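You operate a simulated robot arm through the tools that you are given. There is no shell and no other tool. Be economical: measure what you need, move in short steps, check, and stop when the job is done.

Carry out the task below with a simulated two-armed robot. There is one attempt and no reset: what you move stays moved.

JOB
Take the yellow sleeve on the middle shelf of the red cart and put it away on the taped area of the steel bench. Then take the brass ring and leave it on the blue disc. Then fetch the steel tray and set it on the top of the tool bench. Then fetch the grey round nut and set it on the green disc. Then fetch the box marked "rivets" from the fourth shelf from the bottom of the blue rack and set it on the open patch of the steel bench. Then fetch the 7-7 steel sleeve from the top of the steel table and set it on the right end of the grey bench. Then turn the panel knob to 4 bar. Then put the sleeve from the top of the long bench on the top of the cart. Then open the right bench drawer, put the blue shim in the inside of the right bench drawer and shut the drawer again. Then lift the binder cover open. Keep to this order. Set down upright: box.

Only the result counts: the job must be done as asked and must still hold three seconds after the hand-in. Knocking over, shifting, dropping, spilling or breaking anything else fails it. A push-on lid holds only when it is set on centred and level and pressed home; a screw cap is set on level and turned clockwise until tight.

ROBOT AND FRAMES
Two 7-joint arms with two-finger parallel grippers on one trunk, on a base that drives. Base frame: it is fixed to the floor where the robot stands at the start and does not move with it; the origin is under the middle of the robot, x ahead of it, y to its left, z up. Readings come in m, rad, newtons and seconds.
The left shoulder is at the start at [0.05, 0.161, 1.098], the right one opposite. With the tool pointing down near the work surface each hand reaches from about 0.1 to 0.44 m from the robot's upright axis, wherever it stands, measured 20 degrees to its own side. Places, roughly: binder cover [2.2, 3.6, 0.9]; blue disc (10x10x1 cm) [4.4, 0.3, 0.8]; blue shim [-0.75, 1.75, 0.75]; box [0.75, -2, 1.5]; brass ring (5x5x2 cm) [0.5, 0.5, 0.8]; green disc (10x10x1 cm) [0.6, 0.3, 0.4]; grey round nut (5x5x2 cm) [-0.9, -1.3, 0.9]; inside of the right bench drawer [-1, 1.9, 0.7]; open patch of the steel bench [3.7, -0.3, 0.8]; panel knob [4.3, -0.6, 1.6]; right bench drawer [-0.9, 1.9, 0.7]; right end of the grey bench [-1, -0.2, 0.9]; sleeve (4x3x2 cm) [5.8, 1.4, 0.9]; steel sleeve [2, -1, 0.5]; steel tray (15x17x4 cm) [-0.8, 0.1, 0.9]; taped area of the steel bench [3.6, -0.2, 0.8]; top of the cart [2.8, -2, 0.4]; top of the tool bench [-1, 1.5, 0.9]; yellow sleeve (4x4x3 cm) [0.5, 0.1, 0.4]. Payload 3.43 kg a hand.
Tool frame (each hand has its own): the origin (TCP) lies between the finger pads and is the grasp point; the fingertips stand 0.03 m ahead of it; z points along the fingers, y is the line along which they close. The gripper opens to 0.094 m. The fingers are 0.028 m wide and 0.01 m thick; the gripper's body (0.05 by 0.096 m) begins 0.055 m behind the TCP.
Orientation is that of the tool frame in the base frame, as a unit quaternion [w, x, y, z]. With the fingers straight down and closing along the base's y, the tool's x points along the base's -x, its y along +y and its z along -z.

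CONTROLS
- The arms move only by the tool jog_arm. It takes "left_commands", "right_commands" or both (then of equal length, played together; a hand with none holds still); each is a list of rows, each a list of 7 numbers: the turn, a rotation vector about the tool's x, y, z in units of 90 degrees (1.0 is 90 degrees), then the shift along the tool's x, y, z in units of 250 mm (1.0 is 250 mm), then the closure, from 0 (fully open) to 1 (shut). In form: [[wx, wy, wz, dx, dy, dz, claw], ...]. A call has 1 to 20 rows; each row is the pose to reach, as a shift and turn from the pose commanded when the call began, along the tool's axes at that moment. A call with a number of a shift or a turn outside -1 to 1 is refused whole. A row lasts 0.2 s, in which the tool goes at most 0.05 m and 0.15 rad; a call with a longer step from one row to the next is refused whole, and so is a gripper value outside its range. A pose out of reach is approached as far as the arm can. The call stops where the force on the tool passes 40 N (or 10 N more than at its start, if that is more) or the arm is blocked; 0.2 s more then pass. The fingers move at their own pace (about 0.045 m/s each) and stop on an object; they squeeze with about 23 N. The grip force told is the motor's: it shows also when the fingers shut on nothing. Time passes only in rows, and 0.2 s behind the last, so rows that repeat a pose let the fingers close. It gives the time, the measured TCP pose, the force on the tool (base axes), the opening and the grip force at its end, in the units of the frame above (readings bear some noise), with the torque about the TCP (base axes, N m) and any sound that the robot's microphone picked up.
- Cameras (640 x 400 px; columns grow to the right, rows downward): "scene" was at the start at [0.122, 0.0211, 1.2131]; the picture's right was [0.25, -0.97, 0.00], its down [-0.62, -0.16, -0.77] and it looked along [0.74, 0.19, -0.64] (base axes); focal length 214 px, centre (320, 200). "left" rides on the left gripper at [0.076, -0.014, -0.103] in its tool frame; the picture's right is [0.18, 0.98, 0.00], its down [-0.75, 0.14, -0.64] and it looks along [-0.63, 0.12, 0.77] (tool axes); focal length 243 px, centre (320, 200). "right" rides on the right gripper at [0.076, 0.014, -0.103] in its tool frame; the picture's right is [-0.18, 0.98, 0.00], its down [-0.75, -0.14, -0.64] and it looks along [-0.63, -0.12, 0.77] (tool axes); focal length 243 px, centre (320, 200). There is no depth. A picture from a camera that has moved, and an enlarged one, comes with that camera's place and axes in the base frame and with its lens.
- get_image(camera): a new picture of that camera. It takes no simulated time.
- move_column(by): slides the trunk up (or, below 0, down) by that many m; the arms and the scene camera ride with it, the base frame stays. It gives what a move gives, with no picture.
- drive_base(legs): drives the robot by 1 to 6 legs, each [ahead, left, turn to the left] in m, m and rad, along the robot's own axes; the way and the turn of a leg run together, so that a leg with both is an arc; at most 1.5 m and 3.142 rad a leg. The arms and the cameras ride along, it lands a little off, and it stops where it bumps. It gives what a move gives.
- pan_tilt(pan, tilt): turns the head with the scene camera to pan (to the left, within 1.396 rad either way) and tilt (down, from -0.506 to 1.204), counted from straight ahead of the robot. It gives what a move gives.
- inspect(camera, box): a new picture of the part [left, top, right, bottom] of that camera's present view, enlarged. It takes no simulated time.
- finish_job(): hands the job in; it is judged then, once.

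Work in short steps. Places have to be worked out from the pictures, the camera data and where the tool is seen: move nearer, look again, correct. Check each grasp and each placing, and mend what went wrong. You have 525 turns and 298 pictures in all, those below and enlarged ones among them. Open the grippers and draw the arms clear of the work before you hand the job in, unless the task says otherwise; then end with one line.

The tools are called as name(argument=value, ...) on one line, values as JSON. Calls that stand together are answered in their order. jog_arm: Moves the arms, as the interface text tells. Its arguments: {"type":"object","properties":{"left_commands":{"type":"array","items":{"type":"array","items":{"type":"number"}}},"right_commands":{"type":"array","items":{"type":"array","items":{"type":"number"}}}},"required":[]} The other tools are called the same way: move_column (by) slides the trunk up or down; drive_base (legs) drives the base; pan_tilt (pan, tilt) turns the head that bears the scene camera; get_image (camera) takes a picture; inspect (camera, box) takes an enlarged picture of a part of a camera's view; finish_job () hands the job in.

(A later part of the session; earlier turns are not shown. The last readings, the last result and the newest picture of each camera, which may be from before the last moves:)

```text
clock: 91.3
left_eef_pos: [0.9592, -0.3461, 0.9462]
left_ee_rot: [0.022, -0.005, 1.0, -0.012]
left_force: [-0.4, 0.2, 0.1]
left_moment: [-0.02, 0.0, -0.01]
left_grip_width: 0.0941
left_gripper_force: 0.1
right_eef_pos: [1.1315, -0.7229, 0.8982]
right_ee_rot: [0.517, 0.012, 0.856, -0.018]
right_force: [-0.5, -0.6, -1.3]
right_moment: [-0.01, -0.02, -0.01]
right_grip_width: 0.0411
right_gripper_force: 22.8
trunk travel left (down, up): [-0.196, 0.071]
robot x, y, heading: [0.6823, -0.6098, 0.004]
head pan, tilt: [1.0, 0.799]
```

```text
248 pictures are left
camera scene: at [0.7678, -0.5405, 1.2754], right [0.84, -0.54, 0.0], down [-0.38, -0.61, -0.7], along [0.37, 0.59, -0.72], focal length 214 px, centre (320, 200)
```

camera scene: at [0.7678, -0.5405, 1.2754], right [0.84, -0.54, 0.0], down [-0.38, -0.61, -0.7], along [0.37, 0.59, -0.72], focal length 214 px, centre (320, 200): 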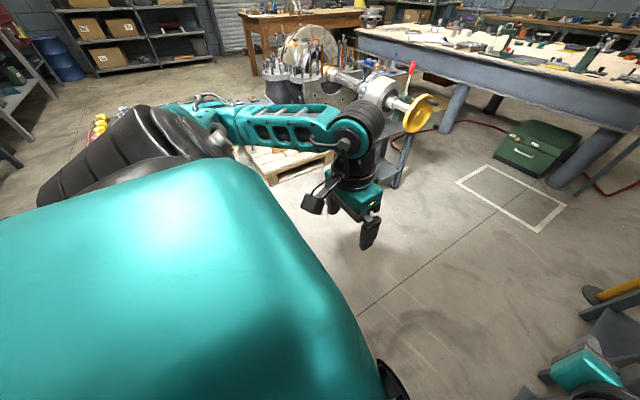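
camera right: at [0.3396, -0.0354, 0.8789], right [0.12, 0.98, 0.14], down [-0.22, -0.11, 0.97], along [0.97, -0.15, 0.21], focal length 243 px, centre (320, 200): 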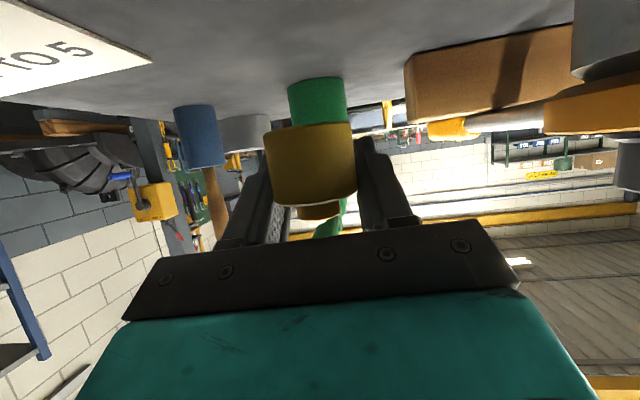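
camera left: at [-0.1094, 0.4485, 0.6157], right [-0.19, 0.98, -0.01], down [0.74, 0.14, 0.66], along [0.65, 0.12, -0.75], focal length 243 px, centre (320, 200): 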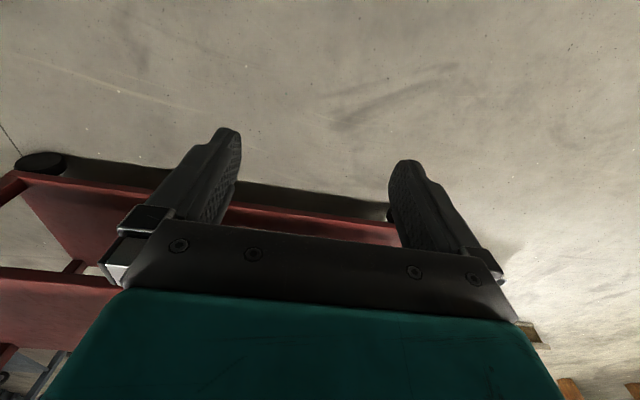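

The right elbow touches the hoist's control box. I back off 5 cm, turn 17° left, and slide along +x so that the elbow tucks in.

drive_base(legs=[[-0.06, 0, 0], [0, 0, 0.3], [0.43, -0.12, 0]])

pan_tilt(pan=-0.7, tilt=0.5)

get_image(camera="scene")

```text
clock: 95.6
left_eef_pos: [1.2648, -0.2621, 0.9468]
left_ee_rot: [0.024, -0.152, 0.988, -0.009]
left_force: [0.2, 0.8, 0.1]
left_moment: [-0.02, -0.04, 0.02]
left_grip_width: 0.0941
left_gripper_force: 0.1
right_eef_pos: [1.5405, -0.5713, 0.8982]
right_ee_rot: [0.513, -0.116, 0.848, 0.059]
right_force: [0.6, -0.2, -2.1]
right_moment: [0.02, -0.07, -0.01]
right_grip_width: 0.0408
right_gripper_force: 22.9
trunk travel left (down, up): [-0.196, 0.071]
robot x, y, heading: [1.0817, -0.5912, 0.307]
head pan, tilt: [1.0, 0.799]
```

```text
clock: 97.3
left_eef_pos: [1.2632, -0.2627, 0.9459]
left_ee_rot: [0.023, -0.152, 0.988, -0.009]
left_force: [-0.3, -0.6, -0.1]
left_moment: [0.0, 0.02, 0.06]
left_grip_width: 0.0939
left_gripper_force: 0.0
right_eef_pos: [1.5393, -0.5711, 0.8971]
right_ee_rot: [0.514, -0.116, 0.848, 0.059]
right_force: [0.2, 0.1, -2.1]
right_moment: [0.02, -0.03, 0.01]
right_grip_width: 0.0412
right_gripper_force: 22.7
trunk travel left (down, up): [-0.196, 0.071]
robot x, y, heading: [1.0785, -0.5912, 0.303]
head pan, tilt: [-0.7, 0.499]
```

```text
247 pictures are left
camera scene: at [1.2004, -0.6162, 1.3014], right [-0.39, -0.92, 0.0], down [-0.44, 0.18, -0.88], along [0.81, -0.34, -0.48], focal length 214 px, centre (320, 200)
```

scene: 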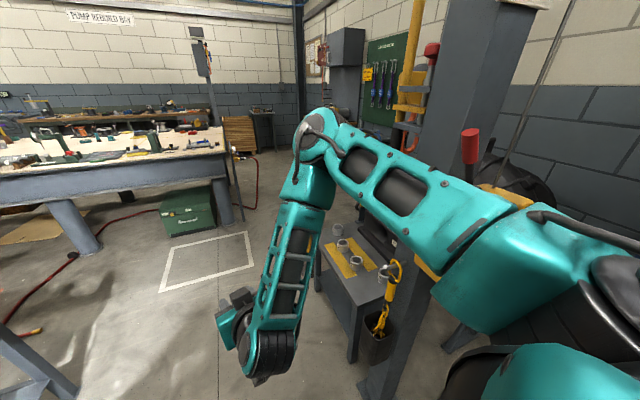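

I'm past the hoist. I drive on towards the steel bench.

drive_base(legs=[[1.2, -0.15, 0], [0, 0, -0.3]])

pan_tilt(pan=0.15, tilt=0.45)

get_image(camera="scene")

```text
clock: 104.4
left_eef_pos: [2.556, -0.1268, 0.9479]
left_ee_rot: [0.021, 0.003, 1.0, -0.011]
left_force: [0.6, -0.1, 0.1]
left_moment: [-0.01, -0.01, 0.0]
left_grip_width: 0.0939
left_gripper_force: 0.0
right_eef_pos: [2.722, -0.5046, 0.8998]
right_ee_rot: [0.517, 0.019, 0.855, -0.022]
right_force: [0.5, 0.0, -2.8]
right_moment: [-0.03, -0.05, 0.02]
right_grip_width: 0.0411
right_gripper_force: 23.1
trunk travel left (down, up): [-0.196, 0.071]
robot x, y, heading: [2.2751, -0.3845, -0.012]
head pan, tilt: [-0.7, 0.499]
```

```text
clock: 105.6
left_eef_pos: [2.557, -0.1264, 0.946]
left_ee_rot: [0.022, 0.004, 1.0, -0.012]
left_force: [-0.5, -0.2, -0.3]
left_moment: [-0.01, 0.0, -0.04]
left_grip_width: 0.094
left_gripper_force: 0.1
right_eef_pos: [2.7219, -0.5057, 0.8985]
right_ee_rot: [0.517, 0.02, 0.855, -0.023]
right_force: [0.2, -0.6, -2.7]
right_moment: [0.01, -0.02, 0.02]
right_grip_width: 0.0412
right_gripper_force: 22.9
trunk travel left (down, up): [-0.196, 0.071]
robot x, y, heading: [2.2772, -0.3821, -0.012]
head pan, tilt: [0.15, 0.45]
```

```text
246 pictures are left
camera scene: at [2.4081, -0.3717, 1.3058], right [0.14, -0.99, 0.0], down [-0.43, -0.06, -0.9], along [0.89, 0.12, -0.44], focal length 214 px, centre (320, 200)
```

scene: 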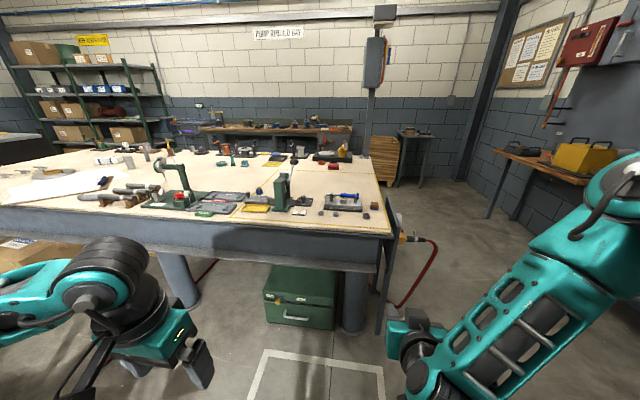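

The steel bench's right end is ahead. I zoom in on its surface to find the taped area.

inspect(camera="scene", box=[180, 130, 420, 250])

```text
2.67 times, centred on (300, 190) of scene
camera zoom: at [2.4081, -0.3717, 1.3058], right [0.14, -0.99, 0.0], down [-0.43, -0.06, -0.9], along [0.89, 0.12, -0.44], focal length 572 px, centre (373, 227)
```

zoom: 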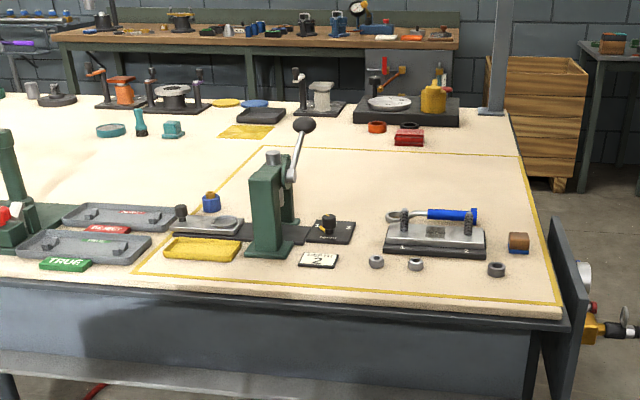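

The yellow tape outlines x 3.2–3.9, y −0.57–0.15, and the open patch lies inside near (3.74, −0.33). I'll place the sleeve from the bench's right end near (3.82, −0.48), so I check the space on the right.

pan_tilt(pan=-0.8, tilt=0.5)

get_image(camera="scene")

```text
clock: 106.8
left_eef_pos: [2.5558, -0.127, 0.9458]
left_ee_rot: [0.022, 0.005, 1.0, -0.012]
left_force: [0.3, 1.1, -0.3]
left_moment: [-0.02, -0.04, -0.03]
left_grip_width: 0.094
left_gripper_force: 0.2
right_eef_pos: [2.7219, -0.5062, 0.898]
right_ee_rot: [0.516, 0.019, 0.856, -0.022]
right_force: [0.1, 0.1, -2.1]
right_moment: [-0.02, -0.06, 0.01]
right_grip_width: 0.0411
right_gripper_force: 22.8
trunk travel left (down, up): [-0.196, 0.071]
robot x, y, heading: [2.2778, -0.3845, -0.016]
head pan, tilt: [-0.799, 0.499]
```

```text
244 pictures are left
camera scene: at [2.3799, -0.4502, 1.3014], right [-0.72, -0.69, 0.0], down [-0.33, 0.35, -0.88], along [0.61, -0.64, -0.48], focal length 214 px, centre (320, 200)
```

scene: 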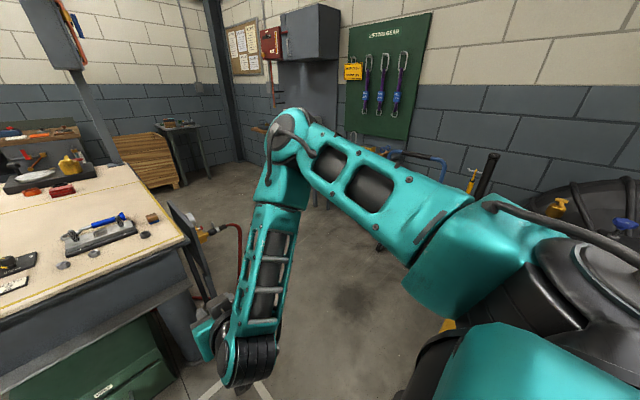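

The gap between bench corner and steel table is about 0.86 m. I turn to drive through it lengthwise, then check.

drive_base(legs=[[0.21, 0.03, 0], [0, 0, -1.0], [1.05, 0, 0]])

pan_tilt(pan=0.9, tilt=0.5)

get_image(camera="scene")

```text
clock: 116.0
left_eef_pos: [3.4074, -1.3388, 0.9462]
left_ee_rot: [0.013, 0.48, 0.877, -0.021]
left_force: [1.0, 0.0, -0.8]
left_moment: [-0.01, 0.01, 0.02]
left_grip_width: 0.0939
left_gripper_force: 0.0
right_eef_pos: [3.1805, -1.6849, 0.8981]
right_ee_rot: [0.444, 0.423, 0.744, -0.265]
right_force: [-0.3, -0.6, -1.6]
right_moment: [-0.03, -0.01, -0.01]
right_grip_width: 0.0413
right_gripper_force: 23.1
trunk travel left (down, up): [-0.196, 0.071]
robot x, y, heading: [3.0403, -1.2466, -1.001]
head pan, tilt: [-0.799, 0.499]
```

```text
clock: 117.8
left_eef_pos: [3.4076, -1.3368, 0.9458]
left_ee_rot: [0.013, 0.479, 0.877, -0.021]
left_force: [0.1, -0.3, -0.8]
left_moment: [-0.01, 0.01, 0.04]
left_grip_width: 0.0937
left_gripper_force: 0.0
right_eef_pos: [3.1804, -1.6837, 0.8988]
right_ee_rot: [0.444, 0.424, 0.744, -0.265]
right_force: [0.7, 0.0, -1.8]
right_moment: [-0.01, -0.04, 0.0]
right_grip_width: 0.0412
right_gripper_force: 22.8
trunk travel left (down, up): [-0.196, 0.071]
robot x, y, heading: [3.0393, -1.2443, -1.006]
head pan, tilt: [0.901, 0.499]
```

```text
243 pictures are left
camera scene: at [3.1508, -1.2885, 1.3014], right [-0.1, -0.99, 0.0], down [-0.48, 0.05, -0.88], along [0.87, -0.09, -0.48], focal length 214 px, centre (320, 200)
```

scene: 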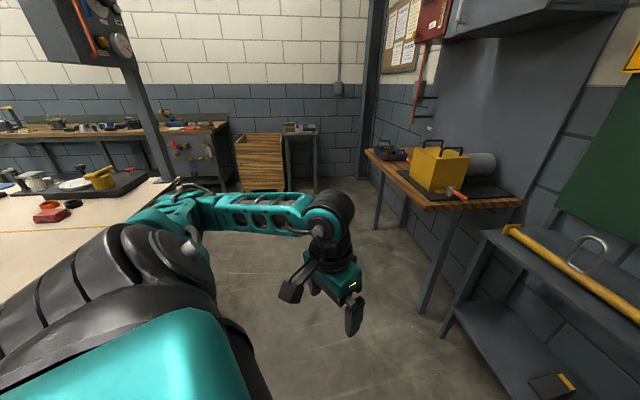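

The floor is clear. I slide to x ≈ 3.8 and turn to face the bench's right end.

drive_base(legs=[[0.4, 0.62, 0], [0, 0, 2.575]])

pan_tilt(pan=0.15, tilt=0.6)

get_image(camera="scene")

```text
clock: 129.7
left_eef_pos: [3.5343, -0.9612, 0.9463]
left_ee_rot: [0.025, -0.689, 0.724, 0.006]
left_force: [0.0, 1.0, -1.1]
left_moment: [-0.02, 0.02, -0.03]
left_grip_width: 0.0942
left_gripper_force: 0.0
right_eef_pos: [3.9209, -0.812, 0.899]
right_ee_rot: [0.388, -0.579, 0.63, 0.342]
right_force: [-0.3, -0.6, -1.6]
right_moment: [0.05, 0.04, 0.01]
right_grip_width: 0.0411
right_gripper_force: 23.3
trunk travel left (down, up): [-0.196, 0.071]
robot x, y, heading: [3.7833, -1.2521, 1.518]
head pan, tilt: [0.901, 0.499]
```

```text
clock: 130.8
left_eef_pos: [3.5353, -0.9615, 0.9472]
left_ee_rot: [0.024, -0.689, 0.725, 0.006]
left_force: [1.2, -0.6, 0.6]
left_moment: [-0.01, -0.01, 0.01]
left_grip_width: 0.0942
left_gripper_force: 0.1
right_eef_pos: [3.9216, -0.8121, 0.8993]
right_ee_rot: [0.389, -0.579, 0.63, 0.342]
right_force: [0.2, -0.4, -2.7]
right_moment: [0.05, 0.01, 0.0]
right_grip_width: 0.0413
right_gripper_force: 23.6
trunk travel left (down, up): [-0.196, 0.071]
robot x, y, heading: [3.7806, -1.2528, 1.519]
head pan, tilt: [0.15, 0.6]
```

```text
242 pictures are left
camera scene: at [3.7736, -1.1233, 1.2923], right [1.0, 0.1, 0.0], down [0.06, -0.56, -0.83], along [-0.08, 0.82, -0.56], focal length 214 px, centre (320, 200)
```

scene: 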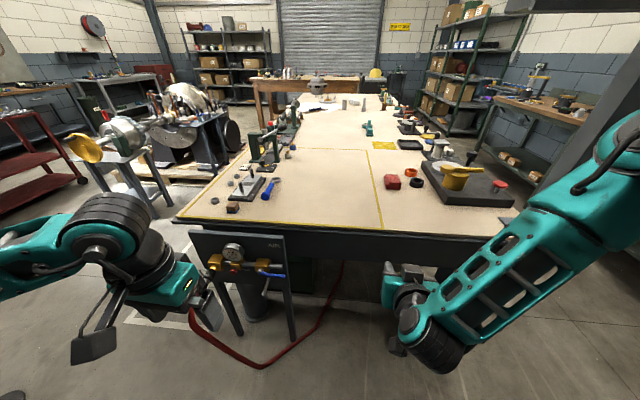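

I see the tape's right-end corner at about (3.94, −0.55), with clear surface inside it. I drive in 0.22 m, then extend the arm.

drive_base(legs=[[0.2, 0.055, 0.05]])

jog_arm(right_commands=[[0, 0, 0, -0.06, 0, 0.12, 1], [0, 0, 0, -0.13, 0, 0.25, 1], [0, 0, 0, -0.2, 0, 0.38, 1]])

get_image(camera="scene")

get_image(camera="right")

```text
clock: 132.4
left_eef_pos: [3.4723, -0.7738, 0.9459]
left_ee_rot: [0.024, -0.707, 0.707, 0.007]
left_force: [-0.1, -0.6, -0.3]
left_moment: [-0.02, -0.01, -0.02]
left_grip_width: 0.094
left_gripper_force: 0.1
right_eef_pos: [3.8501, -0.6042, 0.8997]
right_ee_rot: [0.38, -0.595, 0.616, 0.351]
right_force: [0.6, 0.3, -2.2]
right_moment: [0.05, -0.02, -0.02]
right_grip_width: 0.0409
right_gripper_force: 23.1
trunk travel left (down, up): [-0.196, 0.071]
robot x, y, heading: [3.7311, -1.0464, 1.567]
head pan, tilt: [0.15, 0.6]
```

```text
clock: 133.2
left_eef_pos: [3.4728, -0.7738, 0.9461]
left_ee_rot: [0.024, -0.707, 0.707, 0.006]
left_force: [0.5, 0.2, 0.1]
left_moment: [0.0, -0.04, -0.02]
left_grip_width: 0.0942
left_gripper_force: 0.0
right_eef_pos: [3.8565, -0.4978, 0.8981]
right_ee_rot: [0.379, -0.595, 0.616, 0.351]
right_force: [0.7, 0.6, -1.4]
right_moment: [0.02, -0.03, -0.01]
right_grip_width: 0.0411
right_gripper_force: 22.9
trunk travel left (down, up): [-0.196, 0.071]
robot x, y, heading: [3.7394, -1.0506, 1.568]
head pan, tilt: [0.15, 0.6]
```

```text
241 pictures are left
camera scene: at [3.7194, -0.9233, 1.2922], right [0.99, 0.15, 0.0], down [0.08, -0.56, -0.82], along [-0.12, 0.82, -0.57], focal length 214 px, centre (320, 200)
```

scene: 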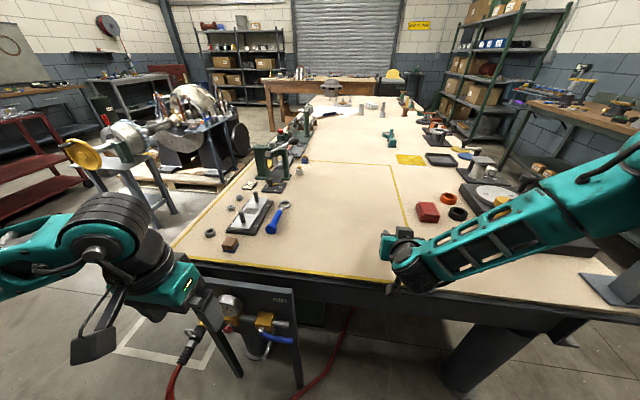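

```text
240 pictures are left
camera right: at [3.8381, -0.6239, 0.8784], right [-0.98, 0.13, 0.14], down [0.11, -0.22, 0.97], along [0.16, 0.97, 0.2], focal length 243 px, centre (320, 200)
```

right: 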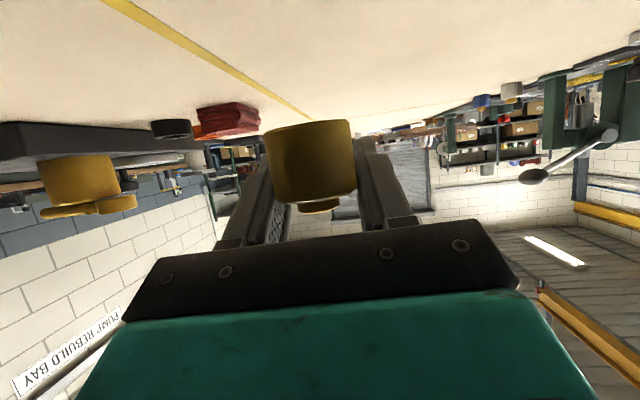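

The sleeve is at (3.857, −0.498), a bit close to the tape line at x ≈ 3.9. I shift 5.5 cm left and lower.

drive_base(legs=[[0, 0.055, 0]])

move_column(by=-0.045)

get_image(camera="right")

```text
clock: 134.4
left_eef_pos: [3.4183, -0.7746, 0.9469]
left_ee_rot: [0.024, -0.707, 0.707, 0.007]
left_force: [-0.4, 0.4, 0.5]
left_moment: [0.02, 0.01, 0.0]
left_grip_width: 0.0938
left_gripper_force: 0.0
right_eef_pos: [3.8016, -0.4993, 0.8993]
right_ee_rot: [0.38, -0.594, 0.616, 0.351]
right_force: [-0.1, -0.4, -1.8]
right_moment: [0.07, -0.03, 0.0]
right_grip_width: 0.041
right_gripper_force: 23.1
trunk travel left (down, up): [-0.196, 0.071]
robot x, y, heading: [3.6793, -1.0525, 1.566]
head pan, tilt: [0.15, 0.6]
```

```text
clock: 135.2
left_eef_pos: [3.4184, -0.7746, 0.9016]
left_ee_rot: [0.024, -0.707, 0.707, 0.008]
left_force: [0.1, 0.5, -0.1]
left_moment: [-0.01, -0.01, -0.02]
left_grip_width: 0.0939
left_gripper_force: 0.1
right_eef_pos: [3.8009, -0.4992, 0.8537]
right_ee_rot: [0.38, -0.594, 0.615, 0.352]
right_force: [0.3, 0.2, -2.9]
right_moment: [0.02, 0.02, 0.0]
right_grip_width: 0.0414
right_gripper_force: 23.4
trunk travel left (down, up): [-0.151, 0.116]
robot x, y, heading: [3.6757, -1.0513, 1.566]
head pan, tilt: [0.15, 0.6]
```

```text
239 pictures are left
camera right: at [3.783, -0.6242, 0.8338], right [-0.98, 0.13, 0.14], down [0.11, -0.22, 0.97], along [0.16, 0.97, 0.2], focal length 243 px, centre (320, 200)
```

right: 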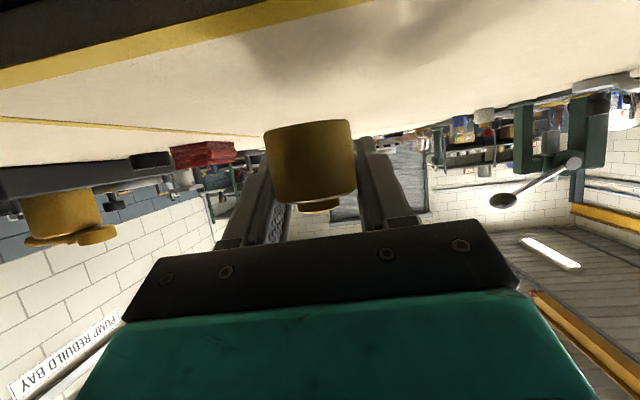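

No contact yet, and the sleeve lies well inside the tape. I lower further in small steps.

move_column(by=-0.012)

move_column(by=-0.008)

get_image(camera="right")

```text
clock: 135.8
left_eef_pos: [3.4192, -0.7746, 0.8895]
left_ee_rot: [0.024, -0.706, 0.707, 0.007]
left_force: [0.6, 0.5, 0.4]
left_moment: [0.06, -0.03, 0.02]
left_grip_width: 0.094
left_gripper_force: 0.0
right_eef_pos: [3.801, -0.4981, 0.8426]
right_ee_rot: [0.38, -0.594, 0.615, 0.352]
right_force: [-0.4, -0.3, -2.3]
right_moment: [0.04, 0.0, -0.05]
right_grip_width: 0.041
right_gripper_force: 22.7
trunk travel left (down, up): [-0.139, 0.128]
robot x, y, heading: [3.6803, -1.0481, 1.571]
head pan, tilt: [0.15, 0.6]
```

```text
clock: 136.4
left_eef_pos: [3.4188, -0.7739, 0.8811]
left_ee_rot: [0.025, -0.707, 0.707, 0.006]
left_force: [0.3, -0.3, -0.3]
left_moment: [0.04, -0.04, -0.02]
left_grip_width: 0.0941
left_gripper_force: 0.0
right_eef_pos: [3.8029, -0.4984, 0.8335]
right_ee_rot: [0.38, -0.594, 0.615, 0.352]
right_force: [0.1, 0.6, -2.0]
right_moment: [0.02, -0.01, -0.01]
right_grip_width: 0.0411
right_gripper_force: 23.1
trunk travel left (down, up): [-0.131, 0.136]
robot x, y, heading: [3.6768, -1.0507, 1.57]
head pan, tilt: [0.15, 0.6]
```

```text
238 pictures are left
camera right: at [3.783, -0.6241, 0.8138], right [-0.98, 0.13, 0.14], down [0.11, -0.22, 0.97], along [0.16, 0.97, 0.2], focal length 243 px, centre (320, 200)
```

right: 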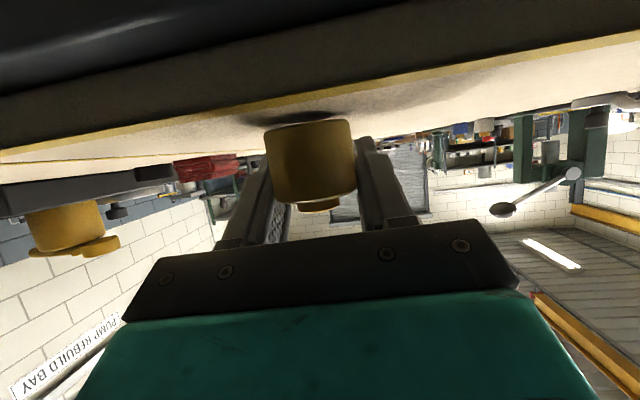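

The shadow is closing up. I lower 6 mm more, twice.

move_column(by=-0.006)

move_column(by=-0.005)

```text
clock: 137.0
left_eef_pos: [3.4169, -0.7747, 0.8751]
left_ee_rot: [-0.025, 0.707, -0.706, -0.008]
left_force: [-0.1, 0.1, -0.2]
left_moment: [0.02, 0.0, 0.0]
left_grip_width: 0.0941
left_gripper_force: 0.1
right_eef_pos: [3.8014, -0.498, 0.8301]
right_ee_rot: [0.381, -0.593, 0.616, 0.352]
right_force: [2.2, -1.8, 9.9]
right_moment: [-0.23, 0.15, 0.06]
right_grip_width: 0.0413
right_gripper_force: 22.6
trunk travel left (down, up): [-0.125, 0.142]
robot x, y, heading: [3.6812, -1.0507, 1.567]
head pan, tilt: [0.15, 0.6]
```

```text
clock: 137.5
left_eef_pos: [3.4183, -0.7752, 0.8715]
left_ee_rot: [-0.024, 0.707, -0.707, -0.007]
left_force: [-0.3, 0.2, 0.7]
left_moment: [0.02, 0.0, 0.0]
left_grip_width: 0.0938
left_gripper_force: 0.0
right_eef_pos: [3.801, -0.498, 0.8269]
right_ee_rot: [0.383, -0.592, 0.615, 0.353]
right_force: [2.5, -0.5, 21.6]
right_moment: [0.08, 0.25, 0.18]
right_grip_width: 0.0411
right_gripper_force: 22.6
trunk travel left (down, up): [-0.12, 0.147]
robot x, y, heading: [3.6741, -1.0546, 1.57]
head pan, tilt: [0.15, 0.6]
```

Contact at 21 N, so the sleeve is down. I release, retract the hand backward and check.

jog_arm(right_commands=[[0, 0, 0, 0, 0, 0, 0.5], [0, 0, 0, 0, 0, 0, 0.2], [0, 0, 0, 0, 0, 0, 0], [0, 0, 0, 0, 0, 0, 0]])

drive_base(legs=[[-0.15, 0, 0]])

get_image(camera="right")

get_image(camera="scene")

```text
clock: 138.4
left_eef_pos: [3.4188, -0.7745, 0.8717]
left_ee_rot: [0.025, -0.706, 0.708, 0.007]
left_force: [-0.1, 0.9, 0.1]
left_moment: [0.0, -0.02, -0.01]
left_grip_width: 0.0943
left_gripper_force: 0.0
right_eef_pos: [3.8103, -0.4975, 0.827]
right_ee_rot: [0.39, -0.586, 0.618, 0.349]
right_force: [11.4, -13.7, 19.5]
right_moment: [0.35, 0.55, 0.22]
right_grip_width: 0.0861
right_gripper_force: 0.0
trunk travel left (down, up): [-0.12, 0.147]
robot x, y, heading: [3.68, -1.0527, 1.566]
head pan, tilt: [0.15, 0.6]
stopped in row 4 (right hand): the force on the tool passed its limit at 42 N (the readings are from after the stop); the commanded pose is now the measured one
```

```text
clock: 139.8
left_eef_pos: [3.4172, -0.9271, 0.8708]
left_ee_rot: [-0.024, 0.707, -0.706, -0.006]
left_force: [0.0, 0.2, 0.0]
left_moment: [0.01, -0.01, 0.01]
left_grip_width: 0.0938
left_gripper_force: 0.1
right_eef_pos: [3.806, -0.6501, 0.8252]
right_ee_rot: [0.388, -0.589, 0.617, 0.349]
right_force: [0.4, -0.7, 0.1]
right_moment: [0.02, -0.01, 0.0]
right_grip_width: 0.0938
right_gripper_force: 0.1
trunk travel left (down, up): [-0.12, 0.147]
robot x, y, heading: [3.6776, -1.2032, 1.567]
head pan, tilt: [0.15, 0.6]
```

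```text
237 pictures are left
camera right: at [3.7863, -0.7745, 0.8036], right [-0.98, 0.15, 0.14], down [0.1, -0.23, 0.97], along [0.17, 0.96, 0.21], focal length 243 px, centre (320, 200)
```

right: 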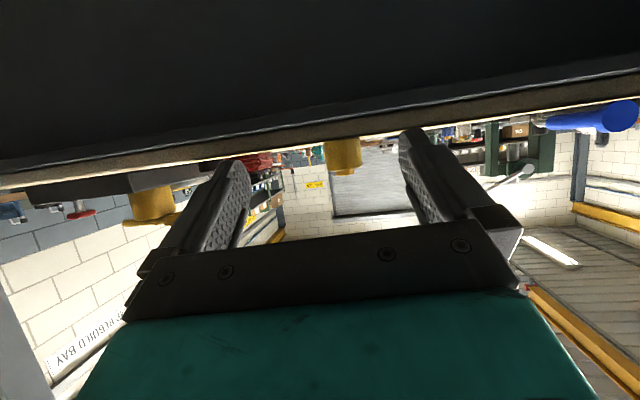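

```text
236 pictures are left
camera scene: at [3.6641, -1.0763, 1.2164], right [0.99, 0.15, 0.0], down [0.08, -0.56, -0.83], along [-0.12, 0.82, -0.56], focal length 214 px, centre (320, 200)
```

scene: 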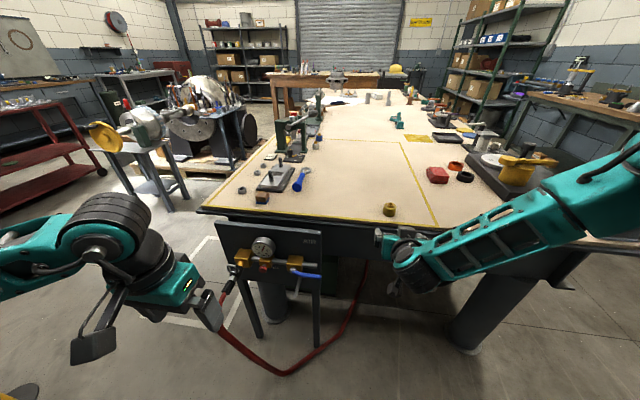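

The sleeve stands inside the tape. While here, I zoom in to locate the blue disc on the bench's far side.

inspect(camera="scene", box=[360, 90, 560, 220])

```text
3.08 times, centred on (460, 155) of scene
camera zoom: at [3.6641, -1.0763, 1.2164], right [0.99, 0.15, 0.0], down [0.08, -0.56, -0.83], along [-0.12, 0.82, -0.56], focal length 660 px, centre (-111, 338)
```

zoom: 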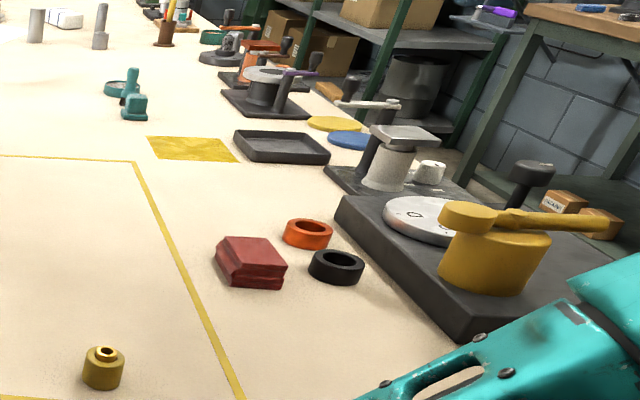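

The blue disc is at about (4.39, 0.38), near the bench's back edge, beside a yellow disc. Now I restore the travel posture and retrace my path to the cart.

jog_arm(right_commands=[[0, 0, 0, 0.06, 0, -0.12, 0], [0, 0, 0, 0.13, 0, -0.25, 0], [0, 0, 0, 0.2, 0, -0.38, 0]])

move_column(by=0.1)

drive_base(legs=[[-0.047, -0.1, 0], [0, 0, -2.57], [-0.39, -0.62, 0], [-1.05, 0, 0], [0, 0, 1.0], [-0.21, -0.03, 0.3]])

```text
clock: 140.6
left_eef_pos: [3.4179, -0.9272, 0.871]
left_ee_rot: [0.024, -0.707, 0.707, 0.007]
left_force: [0.3, -0.1, -0.1]
left_moment: [-0.02, -0.05, 0.02]
left_grip_width: 0.0939
left_gripper_force: 0.1
right_eef_pos: [3.8, -0.758, 0.8233]
right_ee_rot: [0.388, -0.588, 0.618, 0.349]
right_force: [0.5, -0.5, -0.1]
right_moment: [-0.03, 0.02, 0.05]
right_grip_width: 0.0937
right_gripper_force: 0.1
trunk travel left (down, up): [-0.12, 0.147]
robot x, y, heading: [3.68, -1.2, 1.567]
head pan, tilt: [0.15, 0.6]
```

```text
clock: 141.9
left_eef_pos: [3.418, -0.9265, 0.9689]
left_ee_rot: [0.025, -0.707, 0.707, 0.007]
left_force: [0.5, -0.1, -0.7]
left_moment: [0.01, 0.02, -0.04]
left_grip_width: 0.094
left_gripper_force: 0.1
right_eef_pos: [3.8007, -0.7584, 0.9228]
right_ee_rot: [0.387, -0.589, 0.617, 0.349]
right_force: [0.1, 0.8, -0.4]
right_moment: [-0.01, -0.01, 0.05]
right_grip_width: 0.0938
right_gripper_force: 0.2
trunk travel left (down, up): [-0.22, 0.047]
robot x, y, heading: [3.6758, -1.2038, 1.57]
head pan, tilt: [0.15, 0.6]
```

```text
clock: 163.7
left_eef_pos: [2.3901, -0.178, 0.9713]
left_ee_rot: [0.024, -0.185, 0.982, -0.008]
left_force: [-0.4, 0.2, 0.5]
left_moment: [-0.03, -0.01, 0.03]
left_grip_width: 0.094
left_gripper_force: 0.1
right_eef_pos: [2.6887, -0.4721, 0.9249]
right_ee_rot: [0.517, -0.139, 0.842, 0.07]
right_force: [-0.5, -0.2, 0.2]
right_moment: [0.04, -0.01, -0.03]
right_grip_width: 0.0942
right_gripper_force: 0.1
trunk travel left (down, up): [-0.22, 0.047]
robot x, y, heading: [2.2253, -0.5212, 0.365]
head pan, tilt: [0.15, 0.6]
```

On track. I continue backward past the hoist and cart to the cart's front.

drive_base(legs=[[0, 0, -0.065], [-1.113, 0.276, 0], [-0.436, 0.114, 0], [0, 0, -0.3], [-0.83, 0, 0]])

```text
clock: 171.2
left_eef_pos: [1.1072, -0.257, 0.9706]
left_ee_rot: [0.022, -0.139, 0.99, -0.009]
left_force: [-0.1, -0.6, -0.9]
left_moment: [-0.01, 0.07, 0.03]
left_grip_width: 0.0942
left_gripper_force: 0.0
right_eef_pos: [1.3739, -0.5782, 0.9236]
right_ee_rot: [0.518, -0.1, 0.848, 0.047]
right_force: [0.7, -0.4, -0.3]
right_moment: [0.03, -0.01, -0.03]
right_grip_width: 0.0939
right_gripper_force: 0.1
trunk travel left (down, up): [-0.22, 0.047]
robot x, y, heading: [0.9117, -0.5832, 0.274]
head pan, tilt: [0.15, 0.6]
stopped in leg 3: the robot was blocked; the commanded pose is now the measured one
```

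I'm blocked again. I look right to see.

pan_tilt(pan=-0.9, tilt=0.4)

get_image(camera="scene")

```text
clock: 172.5
left_eef_pos: [1.1058, -0.2561, 0.9703]
left_ee_rot: [0.023, -0.139, 0.99, -0.008]
left_force: [0.2, 0.3, -1.1]
left_moment: [-0.02, 0.0, 0.03]
left_grip_width: 0.094
left_gripper_force: 0.1
right_eef_pos: [1.3736, -0.5782, 0.9239]
right_ee_rot: [0.518, -0.1, 0.848, 0.046]
right_force: [-0.9, 0.7, 0.2]
right_moment: [0.03, -0.02, -0.02]
right_grip_width: 0.0939
right_gripper_force: 0.1
trunk travel left (down, up): [-0.22, 0.047]
robot x, y, heading: [0.9113, -0.5837, 0.274]
head pan, tilt: [-0.901, 0.4]
```

```text
234 pictures are left
camera scene: at [1.0244, -0.6262, 1.3345], right [-0.58, -0.81, 0.0], down [-0.32, 0.23, -0.92], along [0.75, -0.54, -0.39], focal length 214 px, centre (320, 200)
```

scene: 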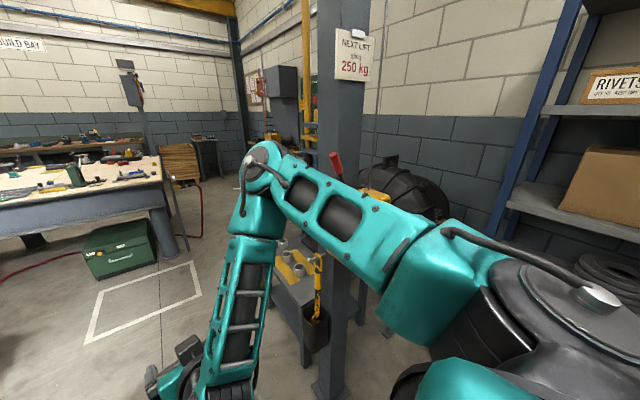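

The upper arm touches the hoist's lever. I ease forward and left, turn a bit more left, and go back with more clearance.

drive_base(legs=[[0.05, 0.03, 0], [0, 0, 0.13], [-0.25, 0.04, 0]])

get_image(camera="scene")

```text
clock: 173.8
left_eef_pos: [1.1463, -0.2241, 0.9701]
left_ee_rot: [0.024, -0.15, 0.988, -0.01]
left_force: [-0.3, -0.3, 0.0]
left_moment: [-0.01, -0.05, -0.02]
left_grip_width: 0.094
left_gripper_force: 0.0
right_eef_pos: [1.4215, -0.5393, 0.9233]
right_ee_rot: [0.518, -0.109, 0.847, 0.052]
right_force: [0.6, -0.7, -0.5]
right_moment: [0.0, 0.0, -0.04]
right_grip_width: 0.0945
right_gripper_force: 0.1
trunk travel left (down, up): [-0.22, 0.047]
robot x, y, heading: [0.9594, -0.557, 0.295]
head pan, tilt: [-0.901, 0.4]
stopped in leg 2: the robot was blocked; the commanded pose is now the measured one
```

```text
233 pictures are left
camera scene: at [1.0739, -0.5943, 1.3345], right [-0.57, -0.82, 0.0], down [-0.32, 0.22, -0.92], along [0.76, -0.52, -0.39], focal length 214 px, centre (320, 200)
```

scene: 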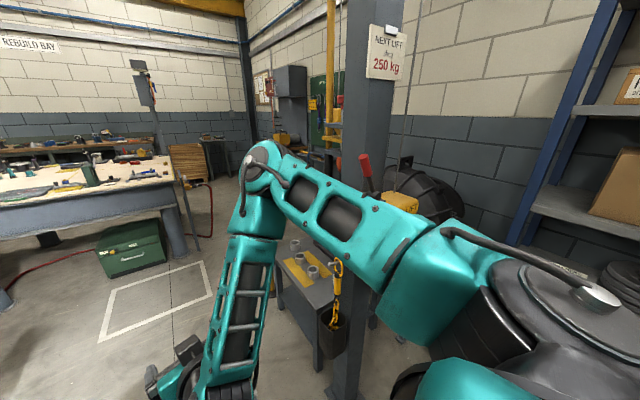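

Turning left is blocked too, so the contact may be on the left side. I look there.

pan_tilt(pan=1.2, tilt=0.6)

get_image(camera="scene")

pan_tilt(pan=-1.39, tilt=0.8)

get_image(camera="scene")

```text
clock: 175.8
left_eef_pos: [1.1453, -0.2233, 0.9704]
left_ee_rot: [0.023, -0.15, 0.988, -0.009]
left_force: [0.0, 0.2, -0.4]
left_moment: [-0.02, -0.02, 0.01]
left_grip_width: 0.0939
left_gripper_force: 0.0
right_eef_pos: [1.421, -0.5389, 0.9242]
right_ee_rot: [0.519, -0.11, 0.846, 0.052]
right_force: [0.0, 0.0, -0.7]
right_moment: [-0.03, 0.02, 0.0]
right_grip_width: 0.094
right_gripper_force: 0.1
trunk travel left (down, up): [-0.22, 0.047]
robot x, y, heading: [0.9603, -0.5524, 0.299]
head pan, tilt: [1.201, 0.6]
```

```text
232 pictures are left
camera scene: at [1.0037, -0.4539, 1.3163], right [1.0, -0.07, 0.0], down [-0.04, -0.56, -0.83], along [0.06, 0.82, -0.56], focal length 214 px, centre (320, 200)
```

scene: 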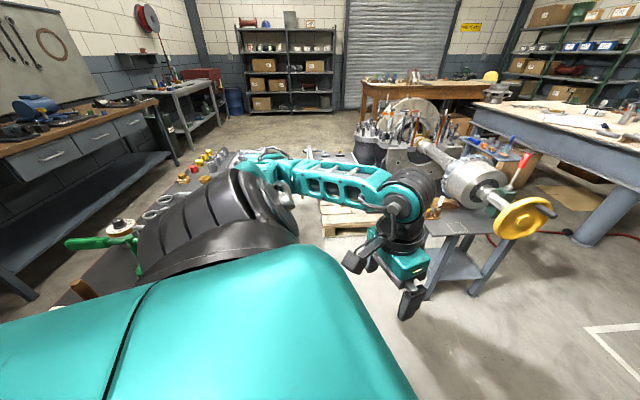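

```text
clock: 178.2
left_eef_pos: [1.146, -0.2239, 0.9701]
left_ee_rot: [0.023, -0.15, 0.988, -0.009]
left_force: [-0.4, 0.2, -0.7]
left_moment: [0.02, 0.02, 0.02]
left_grip_width: 0.0941
left_gripper_force: 0.1
right_eef_pos: [1.4223, -0.5381, 0.9237]
right_ee_rot: [0.518, -0.111, 0.847, 0.053]
right_force: [0.3, -1.1, 0.6]
right_moment: [-0.02, -0.02, -0.01]
right_grip_width: 0.0945
right_gripper_force: 0.1
trunk travel left (down, up): [-0.22, 0.047]
robot x, y, heading: [0.9661, -0.5496, 0.295]
head pan, tilt: [-1.389, 0.799]
```

```text
231 pictures are left
camera scene: at [1.0347, -0.6136, 1.2994], right [-0.89, -0.46, 0.0], down [-0.33, 0.64, -0.7], along [0.32, -0.62, -0.72], focal length 214 px, centre (320, 200)
```

scene: 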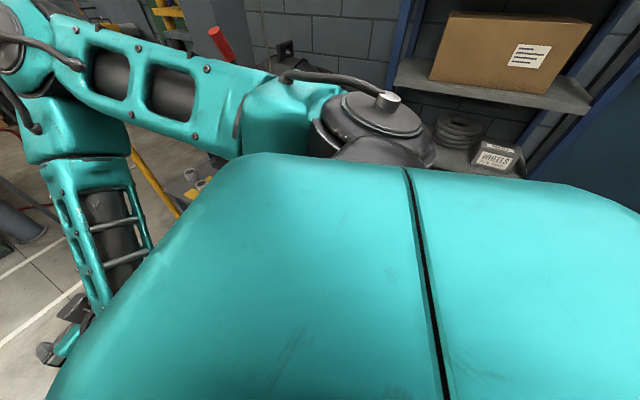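

Nothing obviously touches. I test by moving forward and left a little, then turning.

drive_base(legs=[[0.1, 0.08, 0]])

drive_base(legs=[[0, 0, 0.15]])

```text
clock: 179.5
left_eef_pos: [1.2217, -0.1525, 0.9704]
left_ee_rot: [0.023, -0.148, 0.989, -0.01]
left_force: [0.4, -0.3, 0.7]
left_moment: [-0.02, 0.01, 0.01]
left_grip_width: 0.0939
left_gripper_force: 0.1
right_eef_pos: [1.4949, -0.4694, 0.9234]
right_ee_rot: [0.518, -0.108, 0.847, 0.05]
right_force: [0.1, -0.1, -0.7]
right_moment: [-0.02, 0.01, 0.0]
right_grip_width: 0.0939
right_gripper_force: 0.0
trunk travel left (down, up): [-0.22, 0.047]
robot x, y, heading: [1.0312, -0.4816, 0.293]
head pan, tilt: [-1.389, 0.799]
```

```text
clock: 180.6
left_eef_pos: [1.1686, -0.1291, 0.9702]
left_ee_rot: [0.025, -0.223, 0.975, -0.008]
left_force: [0.6, -0.4, 0.3]
left_moment: [-0.01, 0.01, -0.02]
left_grip_width: 0.0942
left_gripper_force: 0.1
right_eef_pos: [1.4862, -0.3988, 0.9245]
right_ee_rot: [0.512, -0.172, 0.837, 0.089]
right_force: [-0.7, 0.0, 0.1]
right_moment: [0.02, 0.03, 0.01]
right_grip_width: 0.0942
right_gripper_force: 0.1
trunk travel left (down, up): [-0.22, 0.047]
robot x, y, heading: [1.0312, -0.484, 0.445]
head pan, tilt: [-1.389, 0.799]
```

Free now. I retrace with more heading and more clearance to the right.

drive_base(legs=[[-0.124, 0.042, 0], [-0.223, -0.004, 0]])

```text
clock: 181.2
left_eef_pos: [1.1686, -0.1299, 0.9705]
left_ee_rot: [0.024, -0.223, 0.974, -0.008]
left_force: [-0.4, 0.1, 0.1]
left_moment: [0.01, 0.0, 0.01]
left_grip_width: 0.0941
left_gripper_force: 0.1
right_eef_pos: [1.4864, -0.3992, 0.9236]
right_ee_rot: [0.514, -0.171, 0.836, 0.09]
right_force: [-0.8, -0.3, 0.6]
right_moment: [0.03, 0.02, -0.01]
right_grip_width: 0.094
right_gripper_force: 0.0
trunk travel left (down, up): [-0.22, 0.047]
robot x, y, heading: [1.0328, -0.4852, 0.444]
head pan, tilt: [-1.389, 0.799]
stopped in leg 1: the robot was blocked; the commanded pose is now the measured one
```

The base behaves like a circle of about 0.35 m radius and it is touching the cart's corner. I raise the left hand, keep at y ≈ −0.61, and go past with heading 0.35.

jog_arm(left_commands=[[0, 0, 0, 0, 0, -0.15, 0], [0, 0, 0, 0, 0, -0.3, 0], [0, 0, 0, 0, 0, -0.45, 0]])

drive_base(legs=[[0.0325, -0.0875, 0], [0, 0, -0.094], [-0.16, -0.005, 0], [-0.276, 0.09, 0], [-0.157, 0.028, -0.35], [-0.65, 0, 0]])

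```text
clock: 182.0
left_eef_pos: [1.1631, -0.1275, 1.0838]
left_ee_rot: [0.024, -0.223, 0.974, -0.007]
left_force: [0.4, 0.8, -0.2]
left_moment: [0.03, 0.03, 0.02]
left_grip_width: 0.0942
left_gripper_force: 0.0
left hand out of reach, approached as far as the arm can: row 1
right_eef_pos: [1.4869, -0.3997, 0.9226]
right_ee_rot: [0.513, -0.172, 0.836, 0.091]
right_force: [-0.2, 0.0, -0.6]
right_moment: [-0.01, -0.01, 0.02]
right_grip_width: 0.0942
right_gripper_force: 0.1
trunk travel left (down, up): [-0.22, 0.047]
robot x, y, heading: [1.0279, -0.4832, 0.443]
head pan, tilt: [-1.389, 0.799]
```

```text
clock: 190.9
left_eef_pos: [0.1263, -0.3509, 1.0843]
left_ee_rot: [0.021, 0.005, 1.0, -0.014]
left_force: [1.2, -0.4, 1.5]
left_moment: [0.02, 0.01, 0.01]
left_grip_width: 0.0941
left_gripper_force: 0.0
right_eef_pos: [0.296, -0.7373, 0.9247]
right_ee_rot: [0.52, 0.023, 0.853, -0.03]
right_force: [0.1, -0.4, 0.2]
right_moment: [-0.03, -0.01, 0.05]
right_grip_width: 0.0941
right_gripper_force: 0.0
trunk travel left (down, up): [-0.22, 0.047]
robot x, y, heading: [-0.1477, -0.61, -0.009]
head pan, tilt: [-1.389, 0.799]
```

I'm back at the cart's front. The ring is at about (0.54, 0.48) with the stepped bush right in front of it, so I'll use the left hand pointing straight down with the base turned 45° right. I move into place and look.

drive_base(legs=[[-0.1, 0, 0], [0, 1.0, 0], [0, 0, -0.785]])

pan_tilt(pan=0.75, tilt=0.6)

get_image(camera="scene")

```text
clock: 202.9
left_eef_pos: [0.1438, 0.4006, 1.084]
left_ee_rot: [0.014, 0.384, 0.923, -0.02]
left_force: [0.3, 0.0, 0.1]
left_moment: [-0.01, 0.02, -0.01]
left_grip_width: 0.0941
left_gripper_force: 0.1
right_eef_pos: [-0.0062, 0.0061, 0.925]
right_ee_rot: [0.47, 0.345, 0.781, -0.224]
right_force: [-0.1, 0.6, -0.6]
right_moment: [0.02, 0.02, 0.0]
right_grip_width: 0.0939
right_gripper_force: 0.1
trunk travel left (down, up): [-0.22, 0.047]
robot x, y, heading: [-0.2323, 0.4094, -0.793]
head pan, tilt: [-1.389, 0.799]
```

```text
clock: 205.0
left_eef_pos: [0.1439, 0.4013, 1.0831]
left_ee_rot: [0.016, 0.385, 0.923, -0.021]
left_force: [0.1, 0.4, 0.8]
left_moment: [-0.03, 0.01, 0.01]
left_grip_width: 0.0939
left_gripper_force: 0.1
right_eef_pos: [-0.0086, 0.0066, 0.9231]
right_ee_rot: [0.471, 0.345, 0.78, -0.225]
right_force: [-0.6, -1.0, -0.1]
right_moment: [-0.02, 0.0, -0.02]
right_grip_width: 0.0939
right_gripper_force: 0.1
trunk travel left (down, up): [-0.22, 0.047]
robot x, y, heading: [-0.2332, 0.4089, -0.793]
head pan, tilt: [0.75, 0.6]
```

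```text
230 pictures are left
camera scene: at [-0.1186, 0.3765, 1.3163], right [-0.04, -1.0, 0.0], down [-0.56, 0.02, -0.83], along [0.82, -0.03, -0.56], focal length 214 px, centre (320, 200)
```

scene: 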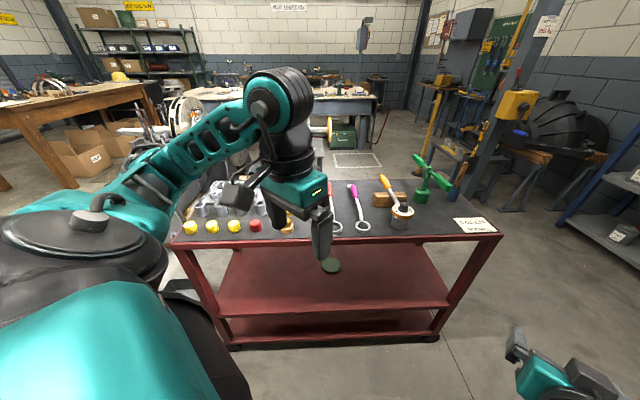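

I yaw the left hand to face straight ahead and extend it in free air just in front of the cart.

jog_arm(left_commands=[[0, 0, -0.084, -0.038, 0.115, 0.087, 0], [0, 0, -0.168, -0.077, 0.23, 0.173, 0], [0, 0, -0.252, -0.115, 0.345, 0.26, 0], [0, 0, -0.337, -0.153, 0.46, 0.347, 0], [0, 0, -0.421, -0.192, 0.575, 0.433, 0], [0, 0, -0.505, -0.23, 0.69, 0.52, 0]])

get_image(camera="left")

get_image(camera="scene")

```text
clock: 206.4
left_eef_pos: [0.3088, 0.4751, 0.9496]
left_ee_rot: [0.006, -0.002, 1.0, -0.025]
left_force: [-1.0, 0.8, 0.1]
left_moment: [-0.01, 0.02, 0.0]
left_grip_width: 0.0938
left_gripper_force: 0.1
right_eef_pos: [-0.007, 0.007, 0.9241]
right_ee_rot: [0.47, 0.345, 0.781, -0.224]
right_force: [-1.1, 0.5, 0.8]
right_moment: [0.0, 0.01, 0.03]
right_grip_width: 0.0941
right_gripper_force: 0.0
trunk travel left (down, up): [-0.22, 0.047]
robot x, y, heading: [-0.237, 0.4094, -0.793]
head pan, tilt: [0.75, 0.6]
```

```text
229 pictures are left
camera left: at [0.2323, 0.4661, 1.0521], right [-0.19, 0.98, -0.05], down [0.74, 0.18, 0.64], along [0.64, 0.09, -0.76], focal length 243 px, centre (320, 200)
```

left: 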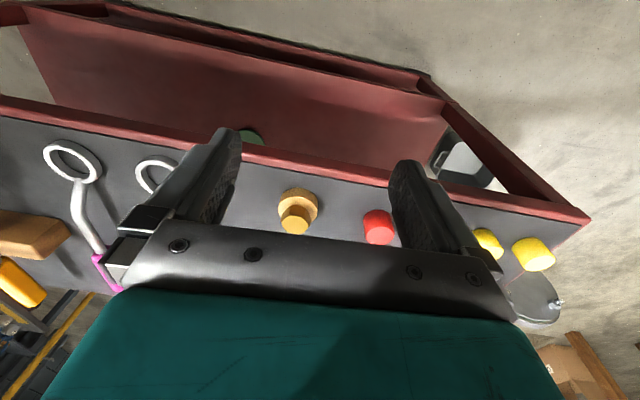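

```text
228 pictures are left
camera scene: at [-0.1182, 0.3767, 1.3163], right [-0.04, -1.0, 0.0], down [-0.56, 0.02, -0.82], along [0.82, -0.03, -0.57], focal length 214 px, centre (320, 200)
```

scene: 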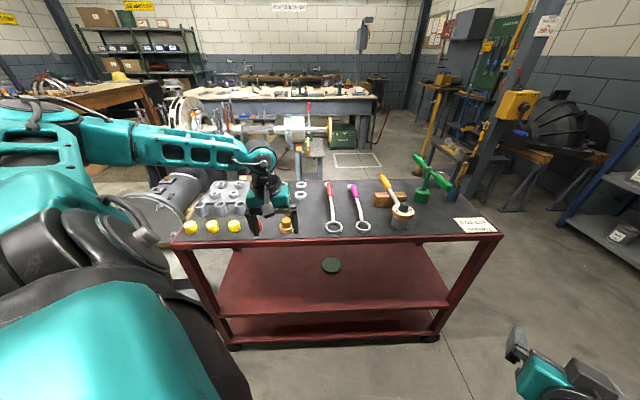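

The reach works. I drive 0.2 m forward with the hand above everything and look for the ring.

drive_base(legs=[[0.14, 0.142, 0]])

get_image(camera="left")

```text
clock: 208.2
left_eef_pos: [0.5066, 0.4706, 0.9485]
left_ee_rot: [0.006, 0.0, 1.0, -0.024]
left_force: [-0.1, -1.4, -0.3]
left_moment: [0.02, 0.01, -0.03]
left_grip_width: 0.094
left_gripper_force: 0.0
right_eef_pos: [0.1892, 0.003, 0.9239]
right_ee_rot: [0.47, 0.347, 0.78, -0.225]
right_force: [0.4, -0.2, -0.9]
right_moment: [-0.01, -0.01, 0.0]
right_grip_width: 0.0939
right_gripper_force: 0.1
trunk travel left (down, up): [-0.22, 0.047]
robot x, y, heading: [-0.033, 0.4079, -0.793]
head pan, tilt: [0.75, 0.6]
```

```text
227 pictures are left
camera left: at [0.4299, 0.4619, 1.0525], right [-0.18, 0.98, -0.05], down [0.75, 0.17, 0.64], along [0.64, 0.08, -0.76], focal length 243 px, centre (320, 200)
```

left: 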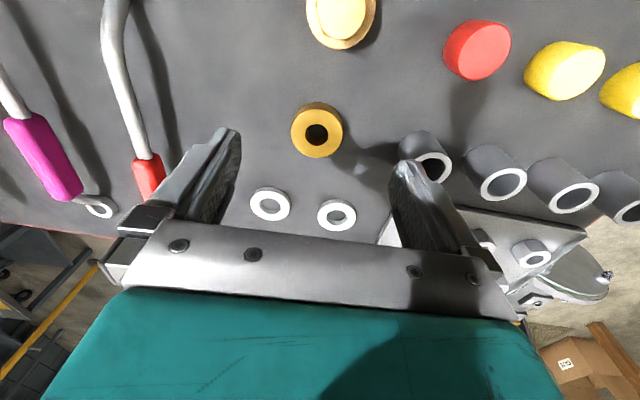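

The ring's centre is at about (0.528, 0.467). I level the hand, shift over it, narrow the opening to 7 cm and lower to just above it.

jog_arm(left_commands=[[-0.015, 0, 0, -0.042, 0, 0.1, 0.25], [-0.03, 0, 0, -0.084, 0, 0.2, 0.25], [-0.03, 0, 0, -0.084, 0, 0.26, 0.25]])

get_image(camera="left")

```text
clock: 209.1
left_eef_pos: [0.5285, 0.4687, 0.8842]
left_ee_rot: [0.007, -0.001, 1.0, -0.001]
left_force: [0.4, 0.8, 0.1]
left_moment: [0.03, 0.04, -0.02]
left_grip_width: 0.0704
left_gripper_force: 0.2
right_eef_pos: [0.1887, 0.0033, 0.9248]
right_ee_rot: [0.47, 0.346, 0.78, -0.225]
right_force: [-0.8, 0.2, 0.4]
right_moment: [0.02, -0.04, 0.0]
right_grip_width: 0.0939
right_gripper_force: 0.1
trunk travel left (down, up): [-0.22, 0.047]
robot x, y, heading: [-0.0369, 0.4077, -0.793]
head pan, tilt: [0.75, 0.6]
```

```text
226 pictures are left
camera left: at [0.4521, 0.4546, 0.9873], right [-0.18, 0.98, 0.0], down [0.75, 0.14, 0.65], along [0.64, 0.12, -0.76], focal length 243 px, centre (320, 200)
```

left: 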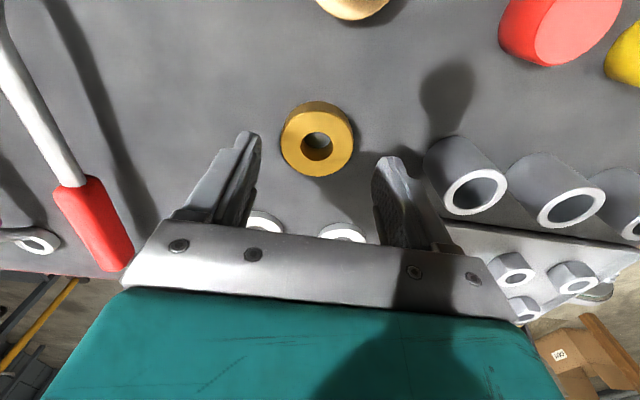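

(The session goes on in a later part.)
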